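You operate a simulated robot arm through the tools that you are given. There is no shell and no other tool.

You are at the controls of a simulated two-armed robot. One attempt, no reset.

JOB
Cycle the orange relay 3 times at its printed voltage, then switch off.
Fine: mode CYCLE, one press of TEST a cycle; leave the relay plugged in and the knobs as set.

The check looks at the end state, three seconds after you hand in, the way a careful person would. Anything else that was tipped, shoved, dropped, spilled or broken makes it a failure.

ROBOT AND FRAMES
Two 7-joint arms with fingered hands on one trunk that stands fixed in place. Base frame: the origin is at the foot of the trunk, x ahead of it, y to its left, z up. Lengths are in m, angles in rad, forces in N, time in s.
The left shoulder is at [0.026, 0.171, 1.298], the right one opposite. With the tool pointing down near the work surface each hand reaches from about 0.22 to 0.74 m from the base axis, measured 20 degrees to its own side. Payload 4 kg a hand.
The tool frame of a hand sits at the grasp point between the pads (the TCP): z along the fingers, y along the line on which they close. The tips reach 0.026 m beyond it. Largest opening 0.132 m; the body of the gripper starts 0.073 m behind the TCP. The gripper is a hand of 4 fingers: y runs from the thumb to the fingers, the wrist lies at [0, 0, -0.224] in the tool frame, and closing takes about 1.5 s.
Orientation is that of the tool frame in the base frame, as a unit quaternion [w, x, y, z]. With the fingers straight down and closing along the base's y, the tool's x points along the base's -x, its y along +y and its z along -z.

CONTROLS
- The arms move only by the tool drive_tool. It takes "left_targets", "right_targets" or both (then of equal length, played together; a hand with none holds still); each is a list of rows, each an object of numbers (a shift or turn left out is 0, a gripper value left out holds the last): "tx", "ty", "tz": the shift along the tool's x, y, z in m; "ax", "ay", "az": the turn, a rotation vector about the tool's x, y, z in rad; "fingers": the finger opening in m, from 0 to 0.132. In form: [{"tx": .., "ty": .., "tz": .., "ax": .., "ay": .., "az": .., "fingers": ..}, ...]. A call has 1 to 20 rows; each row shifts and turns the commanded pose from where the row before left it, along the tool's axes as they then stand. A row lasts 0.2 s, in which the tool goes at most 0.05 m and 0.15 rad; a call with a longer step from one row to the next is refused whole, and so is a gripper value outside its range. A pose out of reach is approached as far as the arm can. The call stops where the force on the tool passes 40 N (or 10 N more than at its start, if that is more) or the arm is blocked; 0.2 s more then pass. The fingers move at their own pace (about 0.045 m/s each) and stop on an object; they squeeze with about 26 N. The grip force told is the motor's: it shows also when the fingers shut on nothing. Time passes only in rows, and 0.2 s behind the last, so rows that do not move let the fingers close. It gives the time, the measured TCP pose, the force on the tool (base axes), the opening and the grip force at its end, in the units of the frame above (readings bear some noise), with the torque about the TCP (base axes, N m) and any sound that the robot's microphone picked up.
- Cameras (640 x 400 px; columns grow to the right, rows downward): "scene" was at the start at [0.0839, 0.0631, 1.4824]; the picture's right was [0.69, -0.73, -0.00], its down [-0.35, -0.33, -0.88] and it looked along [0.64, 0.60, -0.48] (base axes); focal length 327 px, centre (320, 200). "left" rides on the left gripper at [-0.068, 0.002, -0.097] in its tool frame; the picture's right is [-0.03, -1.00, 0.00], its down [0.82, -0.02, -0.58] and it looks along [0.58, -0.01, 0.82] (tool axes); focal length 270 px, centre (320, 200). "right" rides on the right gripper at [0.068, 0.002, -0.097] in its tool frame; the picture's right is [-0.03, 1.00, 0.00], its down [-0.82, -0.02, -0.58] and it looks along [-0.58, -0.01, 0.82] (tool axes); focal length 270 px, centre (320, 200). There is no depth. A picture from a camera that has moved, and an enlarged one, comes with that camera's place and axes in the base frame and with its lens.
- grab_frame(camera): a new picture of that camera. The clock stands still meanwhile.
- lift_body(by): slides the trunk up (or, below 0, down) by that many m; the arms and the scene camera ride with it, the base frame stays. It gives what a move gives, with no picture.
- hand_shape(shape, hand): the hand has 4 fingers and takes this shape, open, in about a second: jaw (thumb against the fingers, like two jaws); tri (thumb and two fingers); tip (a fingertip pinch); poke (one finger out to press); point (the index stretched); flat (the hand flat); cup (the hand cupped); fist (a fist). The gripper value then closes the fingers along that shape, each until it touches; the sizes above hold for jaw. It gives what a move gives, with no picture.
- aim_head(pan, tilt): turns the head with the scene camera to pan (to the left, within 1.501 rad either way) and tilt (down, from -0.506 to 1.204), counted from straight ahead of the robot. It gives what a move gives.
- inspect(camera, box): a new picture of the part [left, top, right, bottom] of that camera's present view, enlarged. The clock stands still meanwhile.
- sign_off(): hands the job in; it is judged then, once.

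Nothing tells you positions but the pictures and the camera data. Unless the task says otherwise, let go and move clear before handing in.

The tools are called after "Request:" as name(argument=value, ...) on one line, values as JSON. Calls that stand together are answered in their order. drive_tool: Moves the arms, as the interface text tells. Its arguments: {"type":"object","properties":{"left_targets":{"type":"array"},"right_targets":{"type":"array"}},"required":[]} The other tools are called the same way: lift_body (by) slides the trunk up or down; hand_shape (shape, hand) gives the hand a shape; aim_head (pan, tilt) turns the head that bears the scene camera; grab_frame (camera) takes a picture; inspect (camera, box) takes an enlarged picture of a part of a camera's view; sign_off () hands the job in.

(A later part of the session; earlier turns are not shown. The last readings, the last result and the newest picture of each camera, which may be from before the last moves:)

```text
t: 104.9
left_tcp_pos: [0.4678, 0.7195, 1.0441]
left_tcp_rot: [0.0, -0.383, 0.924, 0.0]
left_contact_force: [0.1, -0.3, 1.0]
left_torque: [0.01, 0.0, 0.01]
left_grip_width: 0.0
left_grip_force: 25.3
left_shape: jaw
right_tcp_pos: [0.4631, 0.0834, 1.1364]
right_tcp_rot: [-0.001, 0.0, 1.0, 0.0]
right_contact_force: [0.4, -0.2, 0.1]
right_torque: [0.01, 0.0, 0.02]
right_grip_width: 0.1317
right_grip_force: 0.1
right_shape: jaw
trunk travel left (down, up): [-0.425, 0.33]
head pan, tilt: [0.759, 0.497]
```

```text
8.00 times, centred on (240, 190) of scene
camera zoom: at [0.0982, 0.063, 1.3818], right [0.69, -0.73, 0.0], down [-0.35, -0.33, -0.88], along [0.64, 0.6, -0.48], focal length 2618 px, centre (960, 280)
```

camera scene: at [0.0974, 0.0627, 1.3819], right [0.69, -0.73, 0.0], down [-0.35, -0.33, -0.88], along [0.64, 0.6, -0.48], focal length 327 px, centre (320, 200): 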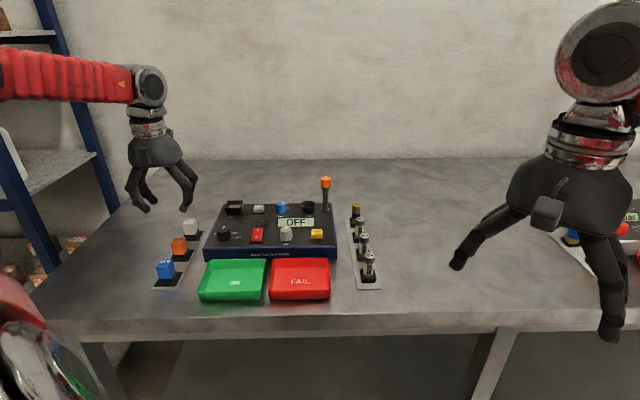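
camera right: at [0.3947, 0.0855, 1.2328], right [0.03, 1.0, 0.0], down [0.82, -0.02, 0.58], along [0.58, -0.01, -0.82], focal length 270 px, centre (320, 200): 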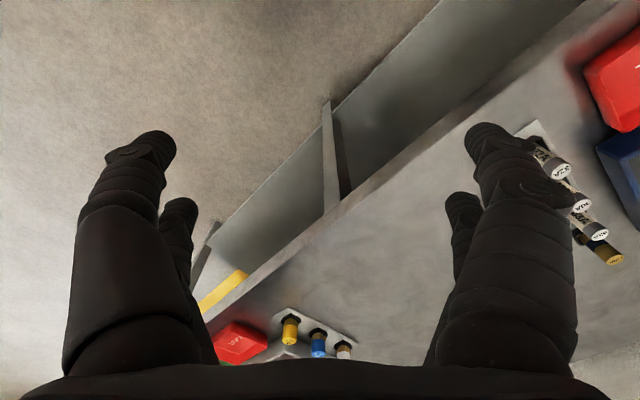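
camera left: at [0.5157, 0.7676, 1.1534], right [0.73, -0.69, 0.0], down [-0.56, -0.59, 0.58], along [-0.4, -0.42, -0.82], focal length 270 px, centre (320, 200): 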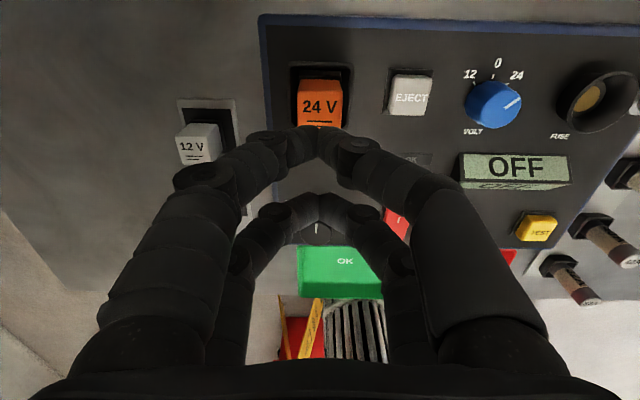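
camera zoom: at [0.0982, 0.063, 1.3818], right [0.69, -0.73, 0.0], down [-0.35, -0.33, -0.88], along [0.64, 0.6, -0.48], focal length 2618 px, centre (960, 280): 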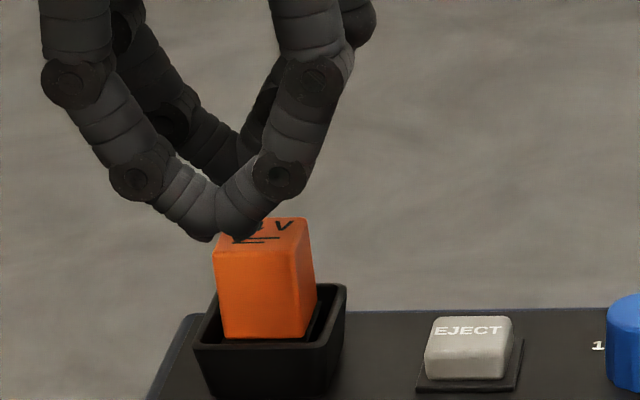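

Request:
drive_tool(left_targets=[{"tz": 0.01}, {"tz": 0.005}, {"tz": 0.003}, {"tz": 0.003}, {}])

Request:
inspect(camera="left", box=[240, 60, 400, 190])

Request:
inspect(camera="scene", box=[220, 165, 260, 215])

```text
t: 106.1
left_tcp_pos: [0.467, 0.7191, 1.0257]
left_tcp_rot: [0.001, -0.384, 0.923, 0.0]
left_contact_force: [-0.4, 1.4, 4.9]
left_torque: [0.14, -0.01, -0.02]
left_grip_width: 0.0
left_grip_force: 26.0
left_shape: jaw
right_tcp_pos: [0.4636, 0.0827, 1.1367]
right_tcp_rot: [-0.001, 0.0, 1.0, 0.0]
right_contact_force: [-0.6, -0.8, 0.8]
right_torque: [-0.01, 0.02, -0.04]
right_grip_width: 0.1317
right_grip_force: 0.0
right_shape: jaw
trunk travel left (down, up): [-0.425, 0.33]
head pan, tilt: [0.759, 0.497]
```

```text
3.08 times, centred on (320, 125) of left
camera zoom: at [0.514, 0.7674, 1.1227], right [0.73, -0.69, 0.0], down [-0.56, -0.59, 0.58], along [-0.4, -0.42, -0.82], focal length 832 px, centre (320, 431)
```

zoom: 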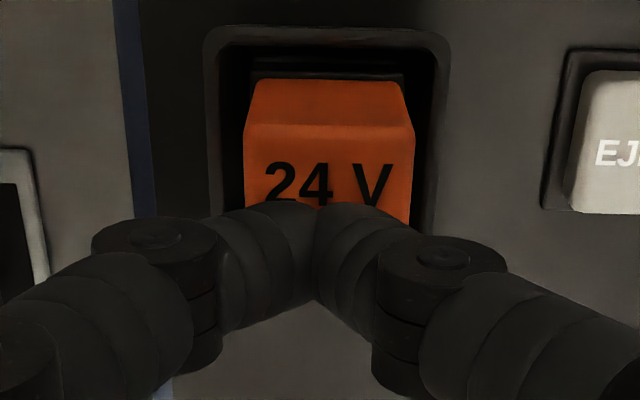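

```text
8.00 times, centred on (240, 190) of scene
camera zoom: at [0.098, 0.0628, 1.3819], right [0.69, -0.73, 0.0], down [-0.35, -0.33, -0.88], along [0.64, 0.6, -0.48], focal length 2618 px, centre (960, 280)
```

zoom: 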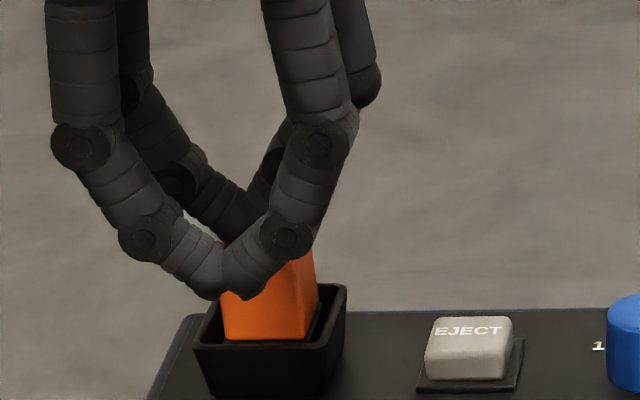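

Contact on the relay top at about 5 N. I'm increasing the load in steps, with a slight backward correction to cancel the drift.

Request:
drive_tool(left_targets=[{"tz": 0.002, "tx": -0.0003}, {"tz": 0.002, "tx": -0.0004}, {"tz": 0.002, "tx": -0.0004}, {}])

Request:
inspect(camera="left", box=[260, 60, 380, 160])

Request:
inspect(camera="scene", box=[220, 175, 260, 215])

```text
t: 107.1
left_tcp_pos: [0.4678, 0.7175, 1.021]
left_tcp_rot: [0.003, -0.383, 0.924, 0.001]
left_contact_force: [0.9, 2.2, 27.3]
left_torque: [0.47, -0.46, 0.03]
left_grip_width: 0.0
left_grip_force: 25.9
left_shape: jaw
right_tcp_pos: [0.4604, 0.0823, 1.1382]
right_tcp_rot: [-0.001, 0.001, 1.0, 0.001]
right_contact_force: [-0.2, 0.5, 0.1]
right_torque: [0.01, -0.01, -0.05]
right_grip_width: 0.1317
right_grip_force: 0.0
right_shape: jaw
trunk travel left (down, up): [-0.425, 0.33]
head pan, tilt: [0.759, 0.497]
```

```text
4.00 times, centred on (320, 110) of left
camera zoom: at [0.5144, 0.7661, 1.1195], right [0.73, -0.69, 0.0], down [-0.56, -0.59, 0.57], along [-0.39, -0.42, -0.82], focal length 1081 px, centre (320, 560)
```

zoom: 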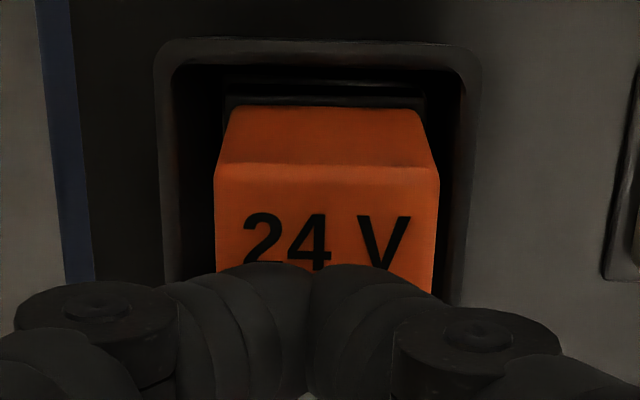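

```text
10.00 times, centred on (240, 195) of scene
camera zoom: at [0.0962, 0.0607, 1.3822], right [0.69, -0.73, 0.0], down [-0.35, -0.33, -0.88], along [0.64, 0.61, -0.48], focal length 3273 px, centre (1120, 250)
```

zoom: 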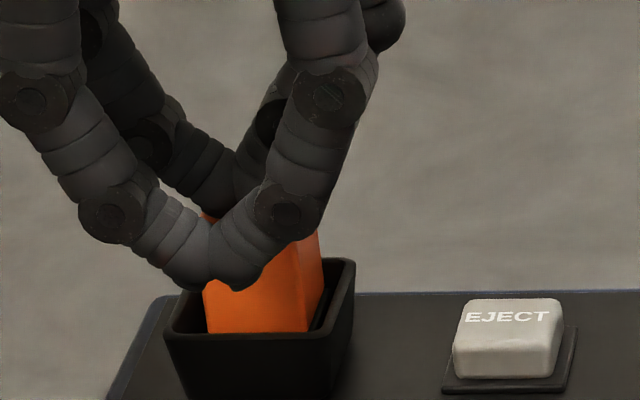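

Request:
drive_tool(left_targets=[{"tz": 0.0015, "tx": -0.0003}, {"tz": 0.0015, "tx": -0.0003}, {"tz": 0.001}, {}])

Request:
inspect(camera="left", box=[260, 60, 380, 160])

Request:
inspect(camera="scene", box=[220, 175, 260, 215])

```text
t: 108.1
left_tcp_pos: [0.471, 0.7181, 1.0199]
left_tcp_rot: [0.007, -0.383, 0.924, 0.0]
left_contact_force: [-3.1, -0.6, 22.5]
left_torque: [0.33, -0.23, 0.04]
left_grip_width: 0.0
left_grip_force: 25.6
left_shape: jaw
right_tcp_pos: [0.4625, 0.0828, 1.1383]
right_tcp_rot: [0.0, 0.0, 1.0, 0.002]
right_contact_force: [0.1, 0.6, -0.4]
right_torque: [0.0, 0.01, 0.02]
right_grip_width: 0.132
right_grip_force: 0.1
right_shape: jaw
trunk travel left (down, up): [-0.425, 0.33]
head pan, tilt: [0.759, 0.497]
stopped in row 4 (left hand): the force on the tool passed its limit at 40 N (the readings are from after the stop); the commanded pose is now the measured one
```

```text
4.00 times, centred on (320, 110) of left
camera zoom: at [0.5171, 0.7665, 1.1197], right [0.73, -0.69, 0.0], down [-0.57, -0.6, 0.57], along [-0.39, -0.41, -0.82], focal length 1081 px, centre (320, 560)
```

zoom: 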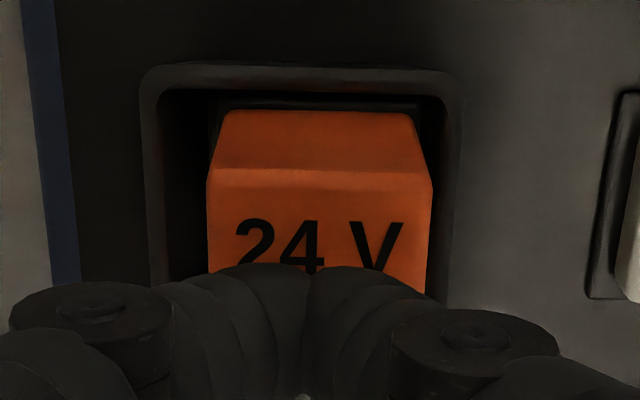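

```text
10.00 times, centred on (240, 195) of scene
camera zoom: at [0.0971, 0.0614, 1.3818], right [0.69, -0.73, 0.0], down [-0.35, -0.33, -0.88], along [0.64, 0.61, -0.48], focal length 3273 px, centre (1120, 250)
```

zoom: 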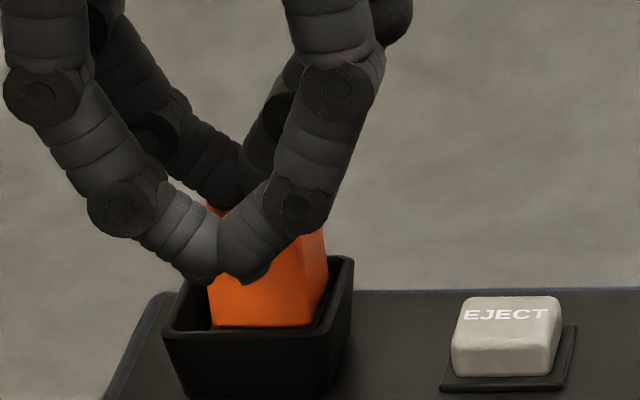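

The load passed 40 N and the relay slid sideways, so brute force isn't the answer. I'm lifting off, looking from above and thinking again.

Request:
drive_tool(left_targets=[{"tz": -0.01}, {"tz": -0.03}, {"tz": -0.02}, {"tx": 0.02}, {"tx": 0.005, "ay": -0.12}, {"ay": -0.14}, {"ay": -0.14}, {"ay": -0.1}, {}])

Request:
grab_frame(camera="left")

Request:
inspect(camera="left", box=[280, 85, 360, 155])

Request:
inspect(camera="scene", box=[220, 175, 260, 215])

```text
t: 110.1
left_tcp_pos: [0.4527, 0.7031, 1.0757]
left_tcp_rot: [0.232, -0.371, 0.894, 0.095]
left_contact_force: [-0.8, 0.2, -1.0]
left_torque: [0.0, 0.02, -0.02]
left_grip_width: 0.0
left_grip_force: 26.5
left_shape: jaw
right_tcp_pos: [0.4633, 0.0829, 1.1378]
right_tcp_rot: [0.0, 0.0, 1.0, 0.0]
right_contact_force: [-0.7, -0.2, 0.7]
right_torque: [0.0, 0.01, -0.08]
right_grip_width: 0.1316
right_grip_force: 0.1
right_shape: jaw
trunk travel left (down, up): [-0.425, 0.33]
head pan, tilt: [0.759, 0.497]
```

```text
taken
camera left: at [0.46, 0.7119, 1.1952], right [0.72, -0.69, 0.01], down [-0.69, -0.72, 0.11], along [-0.07, -0.09, -0.99], focal length 270 px, centre (320, 200)
```

left: 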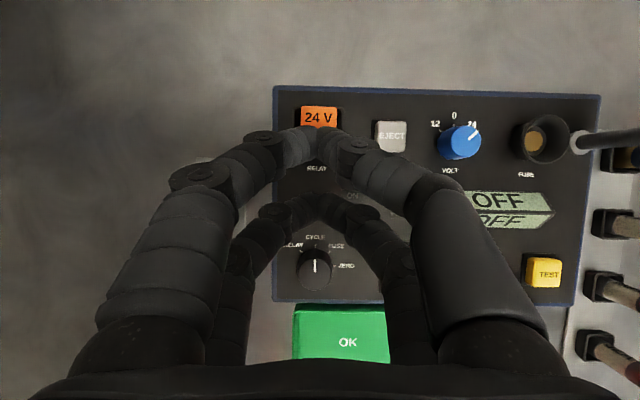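

```text
5.71 times, centred on (320, 120) of left
camera zoom: at [0.46, 0.7119, 1.1952], right [0.72, -0.69, 0.01], down [-0.69, -0.72, 0.11], along [-0.07, -0.09, -0.99], focal length 1544 px, centre (320, 657)
```

zoom: 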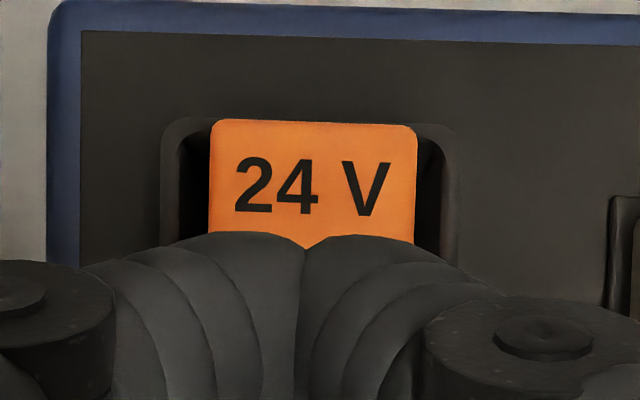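

```text
10.00 times, centred on (240, 195) of scene
camera zoom: at [0.0985, 0.0633, 1.3817], right [0.69, -0.73, 0.0], down [-0.35, -0.33, -0.88], along [0.64, 0.6, -0.48], focal length 3273 px, centre (1120, 250)
```

zoom: 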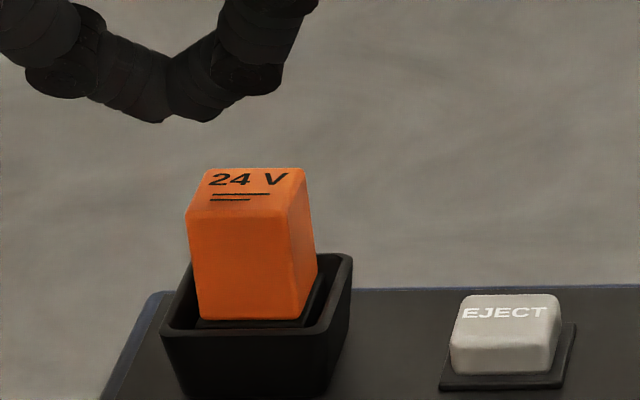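

The relay stands upright, within about 1.5 mm of the socket centre. Its springiness may just be soft contact, so the tester itself can tell me if it's plugged in. I'm taking the poke shape and moving over the power rocker's "I" side.

Request:
drive_tool(left_targets=[{"ay": 0.1, "tz": -0.02}, {"ay": 0.14}, {"ay": 0.14}, {"ay": 0.12}, {"tx": 0.02, "ty": -0.025}, {"tx": 0.02, "ty": -0.025}, {"tx": 0.0229, "ty": -0.025}, {}])

Request:
hand_shape(hand="left", shape="poke")

Request:
grab_frame(camera="left")

Request:
inspect(camera="scene", box=[200, 160, 340, 260])

```text
t: 111.9
left_tcp_pos: [0.4559, 0.5991, 1.0923]
left_tcp_rot: [0.002, -0.384, 0.924, 0.001]
left_contact_force: [0.1, 0.0, -0.8]
left_torque: [-0.03, 0.01, -0.01]
left_grip_width: 0.0
left_grip_force: 25.7
left_shape: jaw
right_tcp_pos: [0.4635, 0.0843, 1.1364]
right_tcp_rot: [0.0, 0.0, 1.0, 0.0]
right_contact_force: [-0.5, 0.5, -0.2]
right_torque: [0.02, 0.02, -0.06]
right_grip_width: 0.1318
right_grip_force: 0.0
right_shape: jaw
trunk travel left (down, up): [-0.425, 0.33]
head pan, tilt: [0.759, 0.497]
```

```text
t: 112.8
left_tcp_pos: [0.4548, 0.5985, 1.0927]
left_tcp_rot: [0.003, -0.383, 0.924, 0.0]
left_contact_force: [0.4, 0.6, 0.4]
left_torque: [-0.01, -0.03, 0.04]
left_grip_width: 0.0
left_grip_force: 0.0
left_shape: poke
right_tcp_pos: [0.4644, 0.0838, 1.1369]
right_tcp_rot: [-0.001, -0.001, 1.0, 0.0]
right_contact_force: [-0.1, 0.3, 0.2]
right_torque: [-0.01, 0.0, 0.03]
right_grip_width: 0.132
right_grip_force: 0.0
right_shape: jaw
trunk travel left (down, up): [-0.425, 0.33]
head pan, tilt: [0.759, 0.497]
```

```text
taken
camera left: at [0.5015, 0.6465, 1.192], right [0.73, -0.69, 0.0], down [-0.56, -0.59, 0.57], along [-0.39, -0.42, -0.82], focal length 270 px, centre (320, 200)
```

left: 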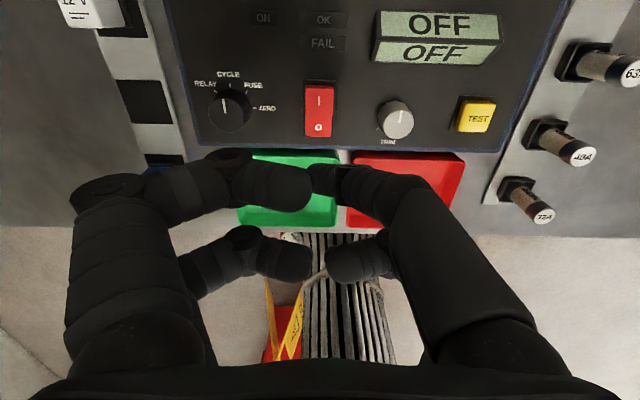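

```text
4.00 times, centred on (270, 210) of scene
camera zoom: at [0.0985, 0.0632, 1.3818], right [0.69, -0.73, 0.0], down [-0.35, -0.33, -0.88], along [0.64, 0.6, -0.48], focal length 1309 px, centre (520, 160)
```

zoom: 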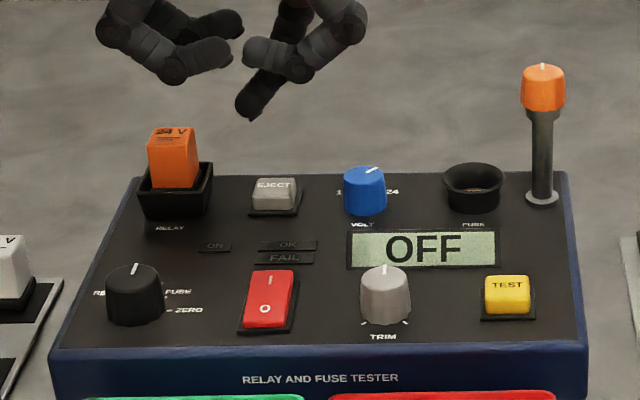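

The rocker's "I" mark is about 8 mm behind the fingertip axis. I'm shifting over it and descending close before pressing.

Request:
drive_tool(left_targets=[{"tx": -0.0095}, {"tz": 0.04}, {"tz": 0.04}, {"tz": 0.008}, {}])

Request:
grab_frame(camera="left")

Request:
inspect(camera="scene", box=[230, 180, 310, 250])

```text
t: 114.0
left_tcp_pos: [0.4618, 0.6059, 1.0055]
left_tcp_rot: [0.003, -0.383, 0.924, -0.001]
left_contact_force: [0.5, 0.1, -0.7]
left_torque: [-0.01, -0.02, -0.01]
left_grip_width: 0.0
left_grip_force: 0.0
left_shape: poke
right_tcp_pos: [0.4631, 0.0841, 1.136]
right_tcp_rot: [-0.001, 0.0, 1.0, -0.001]
right_contact_force: [0.0, 0.0, -0.3]
right_torque: [-0.01, 0.0, -0.04]
right_grip_width: 0.1318
right_grip_force: 0.1
right_shape: jaw
trunk travel left (down, up): [-0.425, 0.33]
head pan, tilt: [0.759, 0.497]
```

```text
taken
camera left: at [0.508, 0.6536, 1.1038], right [0.73, -0.69, 0.0], down [-0.56, -0.59, 0.57], along [-0.39, -0.42, -0.82], focal length 270 px, centre (320, 200)
```

left: 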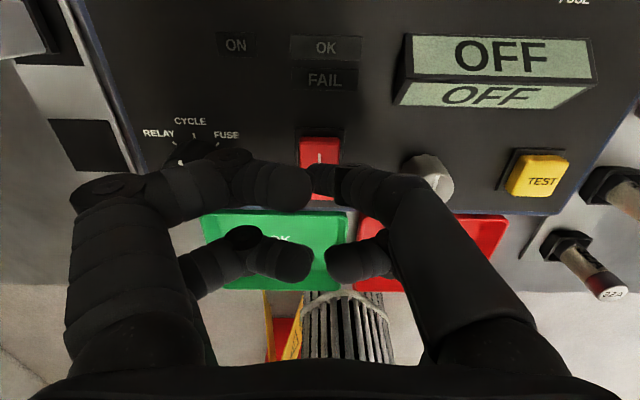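

```text
5.71 times, centred on (270, 215) of scene
camera zoom: at [0.0986, 0.0632, 1.3818], right [0.69, -0.73, 0.0], down [-0.35, -0.33, -0.88], along [0.64, 0.6, -0.48], focal length 1870 px, centre (606, 114)
```

zoom: 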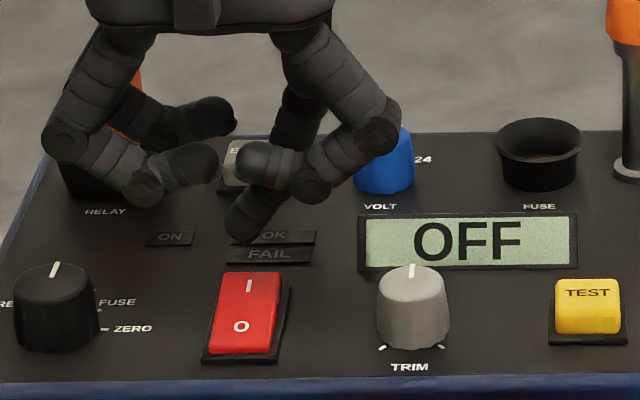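

By the camera geometry the fingertip will land on the "I" end. I'm lowering slowly until it presses the rocker.

Request:
drive_tool(left_targets=[{"tz": 0.006}, {"tz": 0.006}, {"tz": 0.004}, {"tz": 0.003}, {}])

Request:
inspect(camera="scene", box=[230, 180, 310, 250])

```text
t: 115.2
left_tcp_pos: [0.4621, 0.6043, 0.9851]
left_tcp_rot: [0.003, -0.384, 0.924, 0.001]
left_contact_force: [-0.4, 0.5, 0.5]
left_torque: [-0.03, -0.03, -0.01]
left_grip_width: 0.0
left_grip_force: 0.1
left_shape: poke
right_tcp_pos: [0.4643, 0.0838, 1.1366]
right_tcp_rot: [-0.001, 0.0, 1.0, 0.0]
right_contact_force: [0.4, 1.0, 0.5]
right_torque: [0.0, 0.0, 0.04]
right_grip_width: 0.132
right_grip_force: 0.0
right_shape: jaw
trunk travel left (down, up): [-0.425, 0.33]
head pan, tilt: [0.759, 0.497]
```

```text
5.71 times, centred on (270, 215) of scene
camera zoom: at [0.0985, 0.0632, 1.3818], right [0.69, -0.73, 0.0], down [-0.35, -0.33, -0.88], along [0.64, 0.6, -0.48], focal length 1870 px, centre (606, 114)
```

zoom: 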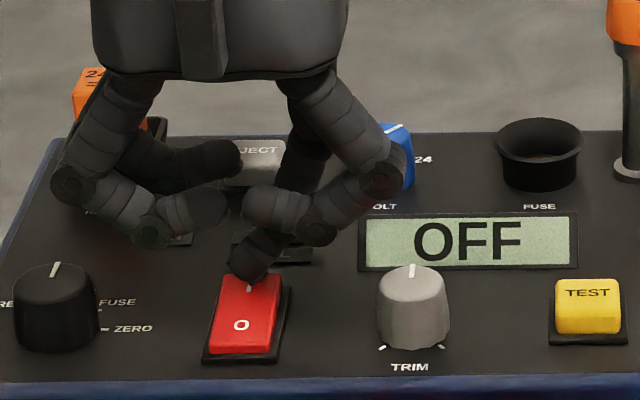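

Request:
drive_tool(left_targets=[{"tz": 0.003}, {"tz": 0.003}, {"tz": 0.002}, {}])

Request:
inspect(camera="scene", box=[230, 180, 310, 250])

```text
t: 116.2
left_tcp_pos: [0.4619, 0.6032, 0.982]
left_tcp_rot: [0.006, -0.383, 0.924, 0.001]
left_contact_force: [3.7, 3.7, 25.8]
left_torque: [0.15, -0.11, 0.0]
left_grip_width: 0.0
left_grip_force: 0.2
left_shape: poke
right_tcp_pos: [0.4616, 0.0821, 1.1381]
right_tcp_rot: [-0.001, 0.0, 1.0, 0.001]
right_contact_force: [-0.8, 0.2, 0.4]
right_torque: [0.0, 0.0, 0.02]
right_grip_width: 0.1319
right_grip_force: 0.0
right_shape: jaw
trunk travel left (down, up): [-0.425, 0.33]
head pan, tilt: [0.759, 0.497]
```

```text
5.71 times, centred on (270, 215) of scene
camera zoom: at [0.0968, 0.0614, 1.3823], right [0.69, -0.73, 0.0], down [-0.35, -0.33, -0.88], along [0.64, 0.61, -0.48], focal length 1870 px, centre (606, 114)
```

zoom: 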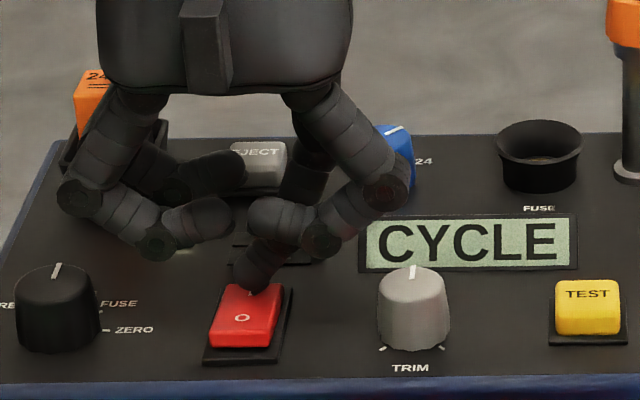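

The rocker is on and the display reads CYCLE. I'm lifting off to see the lamps and anything else it reports.

Request:
drive_tool(left_targets=[{"tz": -0.01}, {"tz": -0.03}, {"tz": -0.03}, {"tx": 0.04}, {"tx": 0.03}, {}])

Request:
inspect(camera="scene", box=[210, 175, 340, 265])

Request:
grab_frame(camera="left")

```text
t: 117.6
left_tcp_pos: [0.4111, 0.5537, 1.046]
left_tcp_rot: [0.003, -0.383, 0.924, 0.0]
left_contact_force: [-0.5, -1.2, -0.4]
left_torque: [0.01, -0.01, 0.0]
left_grip_width: 0.0
left_grip_force: 0.0
left_shape: poke
right_tcp_pos: [0.4645, 0.0855, 1.1366]
right_tcp_rot: [-0.001, 0.0, 1.0, 0.001]
right_contact_force: [-0.1, -0.4, 0.2]
right_torque: [0.0, -0.04, -0.05]
right_grip_width: 0.1319
right_grip_force: 0.0
right_shape: jaw
trunk travel left (down, up): [-0.425, 0.33]
head pan, tilt: [0.759, 0.497]
```

```text
4.44 times, centred on (275, 220) of scene
camera zoom: at [0.0985, 0.0633, 1.3817], right [0.69, -0.73, 0.0], down [-0.35, -0.33, -0.88], along [0.64, 0.6, -0.48], focal length 1455 px, centre (520, 111)
```

zoom: 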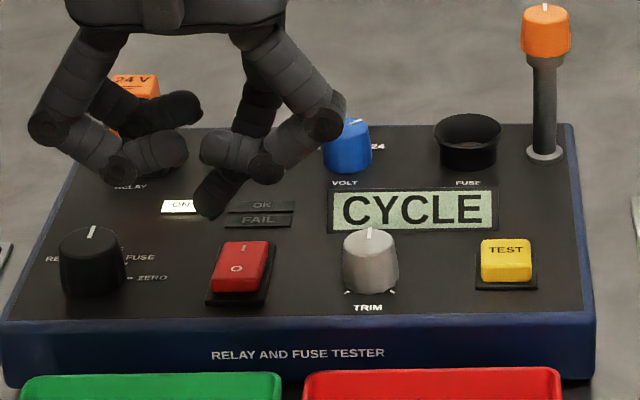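

```text
taken
camera left: at [0.4578, 0.6026, 1.1454], right [0.73, -0.69, 0.0], down [-0.56, -0.59, 0.57], along [-0.39, -0.42, -0.82], focal length 270 px, centre (320, 200)
```

left: 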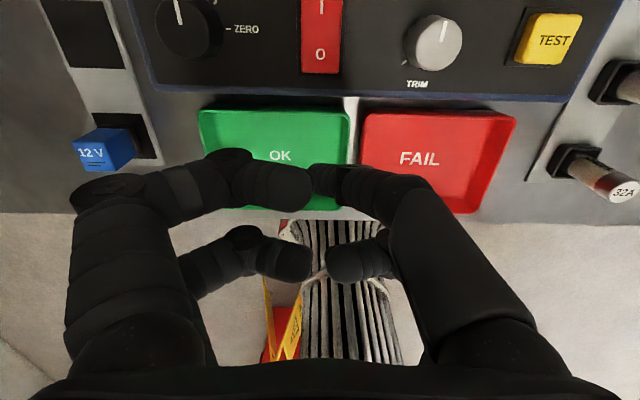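

CYCLE is shown and the ON lamp is lit. I'm moving the fingertip over the TEST button and checking alignment first.

Request:
drive_tool(left_targets=[{"tx": -0.015, "ty": -0.034}, {"tx": -0.015, "ty": -0.034}, {"tx": -0.015, "ty": -0.034}, {"tx": -0.0147, "ty": -0.0338}, {"tz": 0.03}, {}])

Request:
grab_frame(camera="left")

Request:
inspect(camera="scene", box=[240, 170, 360, 260])

```text
t: 119.0
left_tcp_pos: [0.5498, 0.4994, 1.0193]
left_tcp_rot: [0.003, -0.384, 0.923, 0.0]
left_contact_force: [-0.4, -0.9, 0.5]
left_torque: [0.04, 0.0, 0.01]
left_grip_width: 0.0
left_grip_force: 0.2
left_shape: poke
right_tcp_pos: [0.4648, 0.0832, 1.1366]
right_tcp_rot: [-0.002, 0.0, 1.0, 0.001]
right_contact_force: [0.3, -0.4, -0.2]
right_torque: [0.01, 0.03, 0.02]
right_grip_width: 0.1319
right_grip_force: 0.1
right_shape: jaw
trunk travel left (down, up): [-0.425, 0.33]
head pan, tilt: [0.759, 0.497]
```

```text
taken
camera left: at [0.5967, 0.5484, 1.1182], right [0.73, -0.69, 0.0], down [-0.56, -0.59, 0.57], along [-0.39, -0.42, -0.82], focal length 270 px, centre (320, 200)
```

left: 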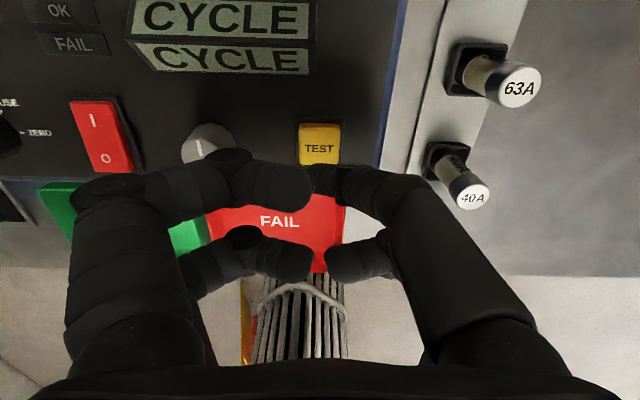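

```text
4.44 times, centred on (300, 215) of scene
camera zoom: at [0.0987, 0.0627, 1.3818], right [0.69, -0.73, 0.0], down [-0.35, -0.33, -0.88], along [0.64, 0.6, -0.48], focal length 1455 px, centre (409, 133)
```

zoom: 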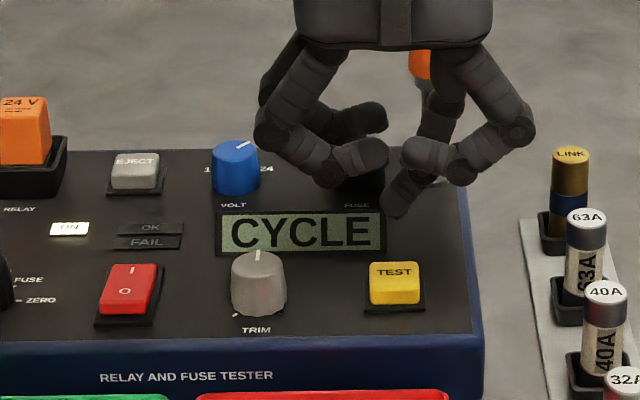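

Request:
drive_tool(left_targets=[{"tx": 0.003}, {"tz": 0.015}, {"tz": 0.008}, {}])

Request:
inspect(camera="scene", box=[280, 190, 360, 260])

Request:
inspect(camera="scene", box=[210, 170, 270, 220])

```text
t: 120.0
left_tcp_pos: [0.5474, 0.4993, 0.9944]
left_tcp_rot: [0.003, -0.383, 0.924, 0.0]
left_contact_force: [-0.2, -0.3, -0.1]
left_torque: [0.01, 0.03, -0.01]
left_grip_width: 0.0
left_grip_force: 0.1
left_shape: poke
right_tcp_pos: [0.464, 0.0839, 1.1374]
right_tcp_rot: [-0.001, 0.0, 1.0, 0.0]
right_contact_force: [0.3, -0.3, -1.1]
right_torque: [0.01, 0.03, -0.01]
right_grip_width: 0.1319
right_grip_force: 0.1
right_shape: jaw
trunk travel left (down, up): [-0.425, 0.33]
head pan, tilt: [0.759, 0.497]
```

```text
5.71 times, centred on (320, 225) of scene
camera zoom: at [0.0987, 0.0633, 1.3818], right [0.69, -0.73, 0.0], down [-0.35, -0.33, -0.88], along [0.64, 0.6, -0.48], focal length 1870 px, centre (320, 57)
```

zoom: 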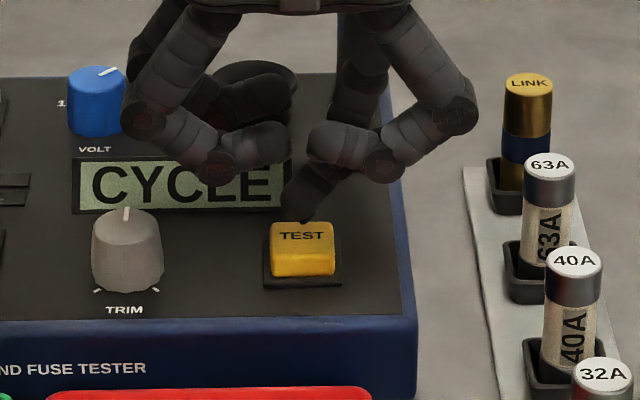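

```text
8.00 times, centred on (240, 195) of scene
camera zoom: at [0.0987, 0.0633, 1.3818], right [0.69, -0.73, 0.0], down [-0.35, -0.33, -0.88], along [0.64, 0.6, -0.48], focal length 2618 px, centre (960, 240)
```

zoom: 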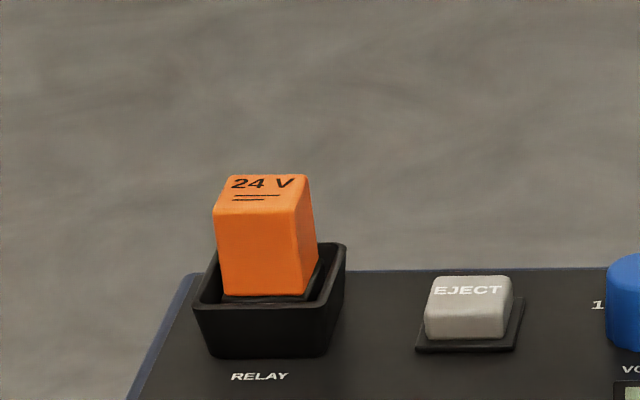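

The fingertip is above the centre of TEST. One press now: it will either run cycle 1 or tell me the relay isn't making contact.

Request:
drive_tool(left_targets=[{"tz": 0.004}, {"tz": 0.003}, {"tz": 0.003}, {}])

Request:
inspect(camera="scene", box=[210, 170, 350, 260])

```text
t: 121.0
left_tcp_pos: [0.5488, 0.499, 0.9845]
left_tcp_rot: [0.003, -0.383, 0.924, 0.001]
left_contact_force: [-0.2, 0.4, 2.0]
left_torque: [0.04, -0.01, -0.03]
left_grip_width: 0.0
left_grip_force: 0.1
left_shape: poke
right_tcp_pos: [0.4635, 0.0851, 1.1373]
right_tcp_rot: [-0.001, 0.0, 1.0, 0.0]
right_contact_force: [0.2, 0.7, 0.4]
right_torque: [0.02, -0.02, -0.01]
right_grip_width: 0.132
right_grip_force: 0.0
right_shape: jaw
trunk travel left (down, up): [-0.425, 0.33]
head pan, tilt: [0.759, 0.497]
```

```text
4.44 times, centred on (280, 215) of scene
camera zoom: at [0.0985, 0.0631, 1.3818], right [0.69, -0.73, 0.0], down [-0.35, -0.33, -0.88], along [0.64, 0.6, -0.48], focal length 1455 px, centre (498, 133)
```

zoom: 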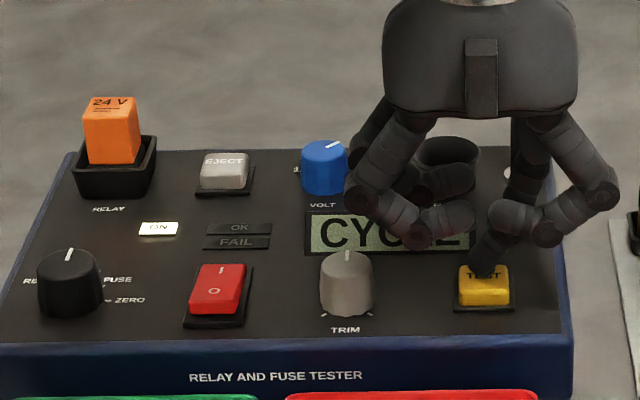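

Request:
drive_tool(left_targets=[{"tz": 0.002}, {"tz": 0.002}, {}])

Request:
inspect(camera="scene", box=[210, 170, 350, 260])

```text
t: 121.8
left_tcp_pos: [0.5485, 0.4993, 0.9816]
left_tcp_rot: [0.002, -0.383, 0.924, 0.0]
left_contact_force: [-1.2, 0.3, 5.0]
left_torque: [0.02, 0.03, -0.01]
left_grip_width: 0.0
left_grip_force: 0.1
left_shape: poke
right_tcp_pos: [0.4621, 0.0828, 1.1367]
right_tcp_rot: [-0.001, 0.001, 1.0, 0.0]
right_contact_force: [-1.5, 0.6, -0.6]
right_torque: [0.03, 0.01, 0.03]
right_grip_width: 0.1322
right_grip_force: 0.0
right_shape: jaw
trunk travel left (down, up): [-0.425, 0.33]
head pan, tilt: [0.759, 0.497]
heard: click
```

```text
4.44 times, centred on (280, 215) of scene
camera zoom: at [0.098, 0.0628, 1.3819], right [0.69, -0.73, 0.0], down [-0.35, -0.33, -0.88], along [0.64, 0.6, -0.48], focal length 1455 px, centre (498, 133)
```

zoom: 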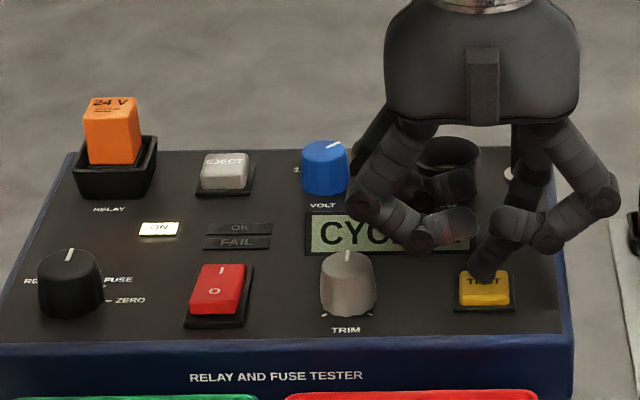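

A click was heard at about 5 N. I'm lifting off fully to see what the display says.

Request:
drive_tool(left_targets=[{"tz": -0.01}, {"tz": -0.02}, {"tz": -0.02}, {"tx": 0.04}, {"tx": 0.04}, {}])

Request:
inspect(camera="scene", box=[210, 170, 350, 260])

```text
t: 123.2
left_tcp_pos: [0.4917, 0.4413, 1.0297]
left_tcp_rot: [0.003, -0.384, 0.923, 0.001]
left_contact_force: [0.3, -1.0, -0.2]
left_torque: [0.0, 0.0, -0.01]
left_grip_width: 0.0001
left_grip_force: 0.2
left_shape: poke
right_tcp_pos: [0.4649, 0.0836, 1.1357]
right_tcp_rot: [-0.001, 0.0, 1.0, 0.0]
right_contact_force: [-0.1, 0.2, -0.1]
right_torque: [-0.02, -0.01, 0.02]
right_grip_width: 0.1318
right_grip_force: 0.1
right_shape: jaw
trunk travel left (down, up): [-0.425, 0.33]
head pan, tilt: [0.759, 0.497]
```

```text
4.44 times, centred on (280, 215) of scene
camera zoom: at [0.099, 0.0634, 1.3817], right [0.69, -0.73, 0.0], down [-0.35, -0.33, -0.88], along [0.64, 0.6, -0.48], focal length 1455 px, centre (498, 133)
```

zoom: 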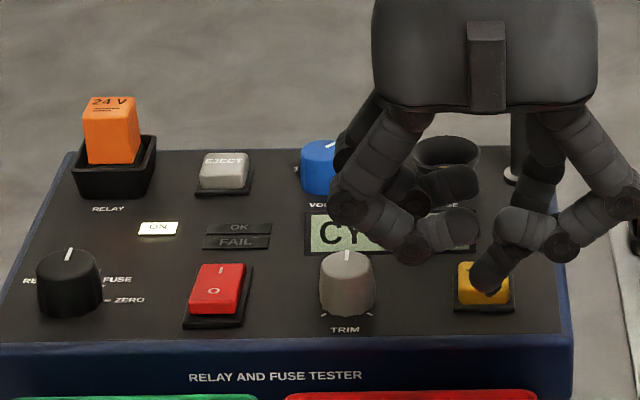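

Request:
drive_tool(left_targets=[{"tz": -0.04}, {"tz": -0.03}, {"tx": 0.03, "ty": -0.03}, {"ty": -0.045}, {"ty": -0.045}, {}])

Request:
inspect(camera="scene", box=[210, 170, 350, 260])

```text
t: 124.6
left_tcp_pos: [0.552, 0.3353, 1.1024]
left_tcp_rot: [0.002, -0.383, 0.924, 0.0]
left_contact_force: [0.3, 0.1, -0.2]
left_torque: [0.0, -0.02, 0.02]
left_grip_width: 0.0001
left_grip_force: 0.0
left_shape: poke
right_tcp_pos: [0.4637, 0.085, 1.1382]
right_tcp_rot: [0.0, 0.0, 1.0, -0.001]
right_contact_force: [-0.4, 0.0, -0.1]
right_torque: [-0.03, 0.01, 0.02]
right_grip_width: 0.1319
right_grip_force: 0.0
right_shape: jaw
trunk travel left (down, up): [-0.425, 0.33]
head pan, tilt: [0.759, 0.497]
```

```text
4.44 times, centred on (280, 215) of scene
camera zoom: at [0.0978, 0.0635, 1.3818], right [0.69, -0.73, 0.0], down [-0.35, -0.33, -0.88], along [0.64, 0.6, -0.48], focal length 1455 px, centre (498, 133)
```

zoom: 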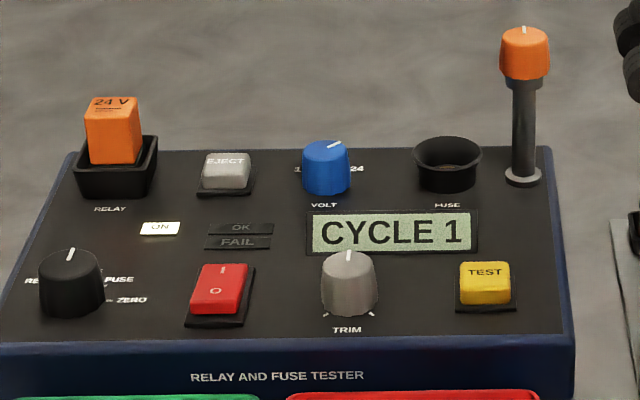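

The display reads CYCLE 1, so the relay is in circuit and one press made one cycle. I'm going back over TEST for press 2.

Request:
drive_tool(left_targets=[{"ty": 0.04}, {"ty": 0.04}, {"ty": 0.04}, {"tx": -0.04}, {"tx": -0.04}, {"tx": -0.03}, {"tz": 0.04}, {"tz": 0.04}, {}])

Request:
grab_frame(camera="left")

Request:
inspect(camera="scene", box=[280, 190, 360, 260])

```text
t: 126.6
left_tcp_pos: [0.5479, 0.5003, 1.0205]
left_tcp_rot: [0.003, -0.383, 0.924, 0.0]
left_contact_force: [0.3, 0.5, -1.1]
left_torque: [-0.04, 0.0, -0.01]
left_grip_width: 0.0002
left_grip_force: 0.0
left_shape: poke
right_tcp_pos: [0.4634, 0.0845, 1.1371]
right_tcp_rot: [-0.001, -0.001, 1.0, 0.0]
right_contact_force: [0.1, -0.5, -0.4]
right_torque: [-0.03, -0.02, 0.02]
right_grip_width: 0.1316
right_grip_force: 0.0
right_shape: jaw
trunk travel left (down, up): [-0.425, 0.33]
head pan, tilt: [0.759, 0.497]
```

```text
taken
camera left: at [0.5936, 0.5479, 1.1195], right [0.73, -0.69, 0.0], down [-0.56, -0.59, 0.57], along [-0.39, -0.42, -0.82], focal length 270 px, centre (320, 200)
```

left: 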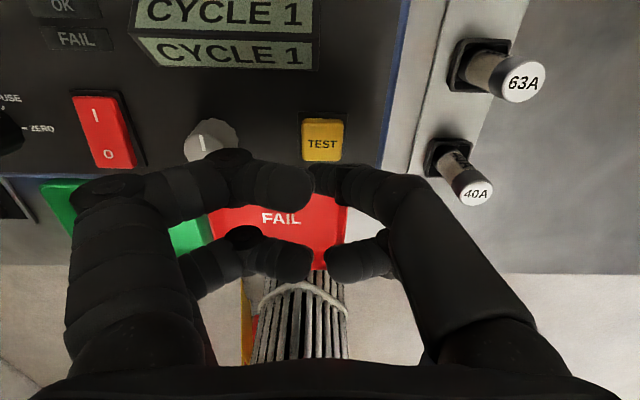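

```text
5.71 times, centred on (320, 225) of scene
camera zoom: at [0.098, 0.0631, 1.3819], right [0.69, -0.73, 0.0], down [-0.35, -0.33, -0.88], along [0.64, 0.6, -0.48], focal length 1870 px, centre (320, 57)
```

zoom: 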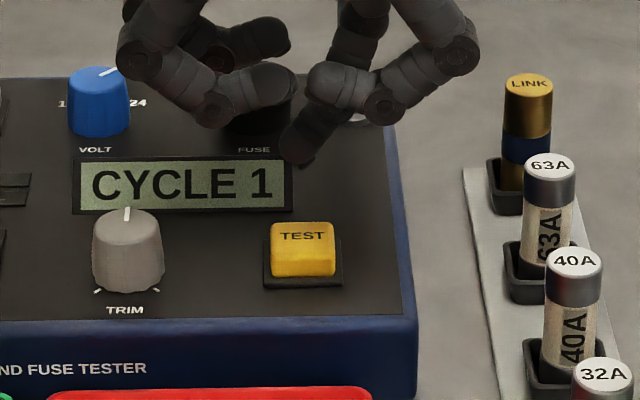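

I can read the display from this hover position. Press 2 now.

Request:
drive_tool(left_targets=[{"tz": 0.015}, {"tz": 0.013}, {"tz": 0.004}, {"tz": 0.004}, {"tz": 0.004}, {}])

```text
t: 128.0
left_tcp_pos: [0.5467, 0.4987, 0.9826]
left_tcp_rot: [0.002, -0.383, 0.924, 0.001]
left_contact_force: [-0.5, 0.4, 3.0]
left_torque: [0.01, -0.01, 0.02]
left_grip_width: 0.0001
left_grip_force: 0.1
left_shape: poke
right_tcp_pos: [0.4633, 0.0834, 1.1365]
right_tcp_rot: [-0.001, 0.0, 1.0, 0.0]
right_contact_force: [-0.2, -0.3, 0.4]
right_torque: [0.01, 0.0, -0.02]
right_grip_width: 0.1319
right_grip_force: 0.1
right_shape: jaw
trunk travel left (down, up): [-0.425, 0.33]
head pan, tilt: [0.759, 0.497]
heard: click
```

Second click heard. I'm lifting to the hover position and reading the counter.

Request:
drive_tool(left_targets=[{"tz": -0.012}, {"tz": -0.028}, {}])

Request:
inspect(camera="scene", box=[280, 190, 360, 260])

Request:
inspect(camera="scene", box=[210, 170, 270, 220])

```text
t: 128.8
left_tcp_pos: [0.5484, 0.5004, 1.0207]
left_tcp_rot: [0.003, -0.384, 0.923, 0.001]
left_contact_force: [-0.2, 0.7, 0.5]
left_torque: [0.02, -0.02, -0.04]
left_grip_width: 0.0
left_grip_force: 0.1
left_shape: poke
right_tcp_pos: [0.465, 0.0836, 1.1366]
right_tcp_rot: [-0.001, 0.001, 1.0, 0.001]
right_contact_force: [-0.2, -0.1, 0.6]
right_torque: [0.0, 0.01, 0.02]
right_grip_width: 0.132
right_grip_force: 0.1
right_shape: jaw
trunk travel left (down, up): [-0.425, 0.33]
head pan, tilt: [0.759, 0.497]
```

```text
5.71 times, centred on (320, 225) of scene
camera zoom: at [0.0991, 0.0634, 1.3817], right [0.69, -0.73, 0.0], down [-0.35, -0.33, -0.88], along [0.64, 0.6, -0.48], focal length 1870 px, centre (320, 57)
```

zoom: 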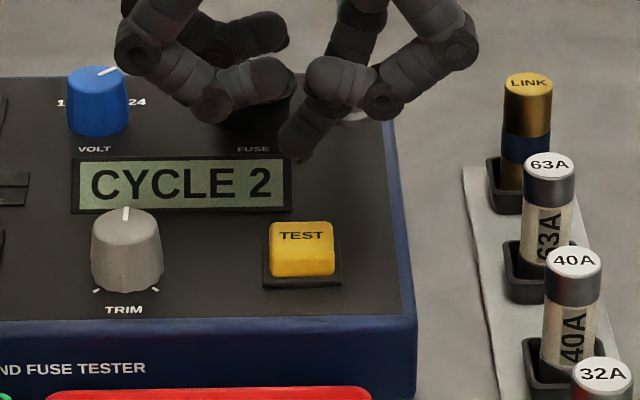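

```text
8.00 times, centred on (240, 195) of scene
camera zoom: at [0.0991, 0.0634, 1.3817], right [0.69, -0.73, 0.0], down [-0.35, -0.33, -0.88], along [0.64, 0.6, -0.48], focal length 2618 px, centre (960, 240)
```

zoom: 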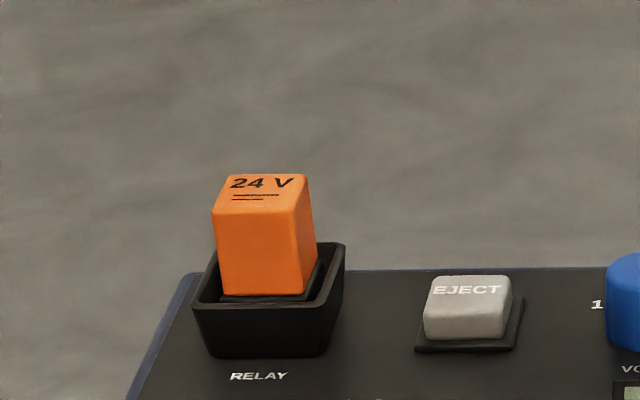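

CYCLE 2 is showing and the relay is steady in its socket. Press 3 now.

Request:
drive_tool(left_targets=[{"tz": 0.015}, {"tz": 0.013}, {"tz": 0.004}, {"tz": 0.004}, {"tz": 0.004}, {}])

Request:
drive_tool(left_targets=[{"tz": -0.012}, {"tz": -0.028}, {}])

Request:
inspect(camera="scene", box=[280, 190, 360, 260])

```text
t: 130.2
left_tcp_pos: [0.5495, 0.4986, 0.9826]
left_tcp_rot: [0.003, -0.383, 0.924, 0.0]
left_contact_force: [0.8, 1.1, 3.9]
left_torque: [0.05, -0.04, 0.0]
left_grip_width: 0.0
left_grip_force: 0.0
left_shape: poke
right_tcp_pos: [0.4641, 0.0837, 1.1365]
right_tcp_rot: [-0.001, 0.001, 1.0, 0.0]
right_contact_force: [0.3, -0.6, -0.3]
right_torque: [-0.01, 0.02, -0.02]
right_grip_width: 0.1319
right_grip_force: 0.1
right_shape: jaw
trunk travel left (down, up): [-0.425, 0.33]
head pan, tilt: [0.759, 0.497]
heard: click
```

```text
t: 131.0
left_tcp_pos: [0.5492, 0.4995, 1.0189]
left_tcp_rot: [0.002, -0.384, 0.924, 0.0]
left_contact_force: [-0.3, 0.0, 0.4]
left_torque: [0.01, 0.04, -0.01]
left_grip_width: 0.0001
left_grip_force: 0.1
left_shape: poke
right_tcp_pos: [0.4645, 0.0836, 1.1374]
right_tcp_rot: [-0.002, 0.0, 1.0, 0.0]
right_contact_force: [0.0, -0.4, -0.2]
right_torque: [0.04, 0.01, -0.04]
right_grip_width: 0.1319
right_grip_force: 0.0
right_shape: jaw
trunk travel left (down, up): [-0.425, 0.33]
head pan, tilt: [0.759, 0.497]
```

```text
5.71 times, centred on (320, 225) of scene
camera zoom: at [0.0991, 0.0634, 1.3817], right [0.69, -0.73, 0.0], down [-0.35, -0.33, -0.88], along [0.64, 0.6, -0.48], focal length 1870 px, centre (320, 57)
```

zoom: 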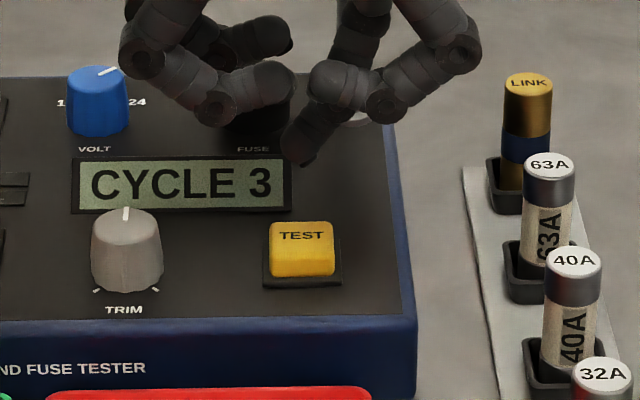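

CYCLE 3 is done. Now for switching off: I'm rising, moving over the rocker's "O" end and checking alignment.

Request:
drive_tool(left_targets=[{"tz": -0.04}, {"tx": 0.0023, "ty": 0.034}, {"tx": 0.0023, "ty": 0.034}, {"tx": 0.0023, "ty": 0.034}, {"tx": 0.0024, "ty": 0.0329}, {"tz": 0.03}, {"tz": 0.025}, {}])

Request:
grab_frame(camera="left")

Request:
inspect(camera="scene", box=[230, 180, 310, 250])

```text
t: 132.8
left_tcp_pos: [0.4465, 0.5863, 1.0045]
left_tcp_rot: [0.002, -0.383, 0.924, 0.0]
left_contact_force: [-0.6, -0.5, -0.1]
left_torque: [0.01, 0.0, -0.02]
left_grip_width: 0.0
left_grip_force: 0.1
left_shape: poke
right_tcp_pos: [0.4636, 0.0836, 1.1362]
right_tcp_rot: [-0.001, 0.0, 1.0, -0.001]
right_contact_force: [0.1, -0.4, -0.4]
right_torque: [-0.01, 0.01, 0.0]
right_grip_width: 0.132
right_grip_force: 0.1
right_shape: jaw
trunk travel left (down, up): [-0.425, 0.33]
head pan, tilt: [0.759, 0.497]
```

```text
taken
camera left: at [0.4928, 0.635, 1.1037], right [0.73, -0.69, 0.0], down [-0.56, -0.59, 0.57], along [-0.39, -0.42, -0.82], focal length 270 px, centre (320, 200)
```

left: 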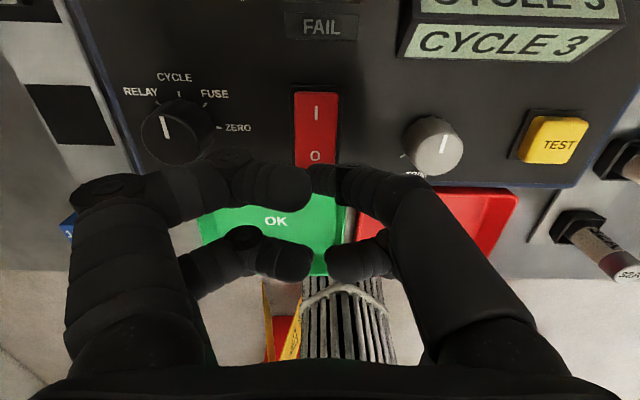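

```text
5.71 times, centred on (270, 215) of scene
camera zoom: at [0.0986, 0.0631, 1.3818], right [0.69, -0.73, 0.0], down [-0.35, -0.33, -0.88], along [0.64, 0.6, -0.48], focal length 1870 px, centre (606, 114)
```

zoom: 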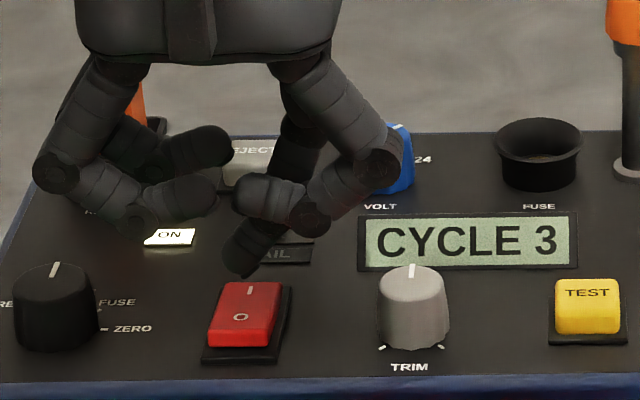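

The fingertip is lined up with the "O". Pressing down.

Request:
drive_tool(left_targets=[{"tz": 0.006}, {"tz": 0.006}, {"tz": 0.004}, {"tz": 0.003}, {"tz": 0.003}, {}])

Request:
inspect(camera="scene", box=[230, 180, 310, 250])

```text
t: 134.2
left_tcp_pos: [0.4473, 0.5871, 0.9839]
left_tcp_rot: [0.003, -0.383, 0.924, 0.0]
left_contact_force: [-0.3, -0.3, -0.1]
left_torque: [0.0, 0.01, 0.01]
left_grip_width: 0.0
left_grip_force: 0.1
left_shape: poke
right_tcp_pos: [0.4634, 0.0845, 1.1378]
right_tcp_rot: [-0.001, 0.0, 1.0, -0.001]
right_contact_force: [-0.2, -0.1, 0.6]
right_torque: [0.01, 0.01, -0.02]
right_grip_width: 0.132
right_grip_force: 0.1
right_shape: jaw
trunk travel left (down, up): [-0.425, 0.33]
head pan, tilt: [0.759, 0.497]
```

```text
5.71 times, centred on (270, 215) of scene
camera zoom: at [0.0986, 0.0632, 1.3817], right [0.69, -0.73, 0.0], down [-0.35, -0.33, -0.88], along [0.64, 0.6, -0.48], focal length 1870 px, centre (606, 114)
```

zoom: 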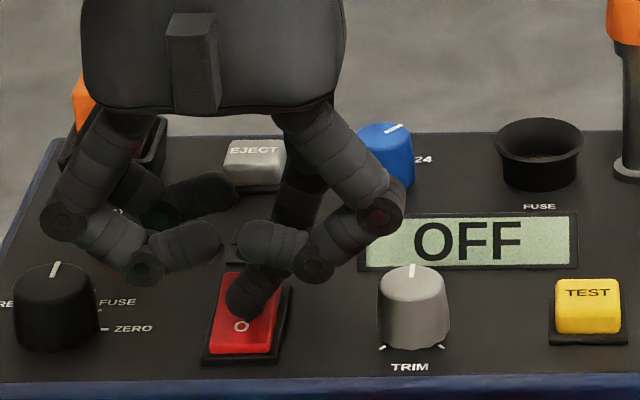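

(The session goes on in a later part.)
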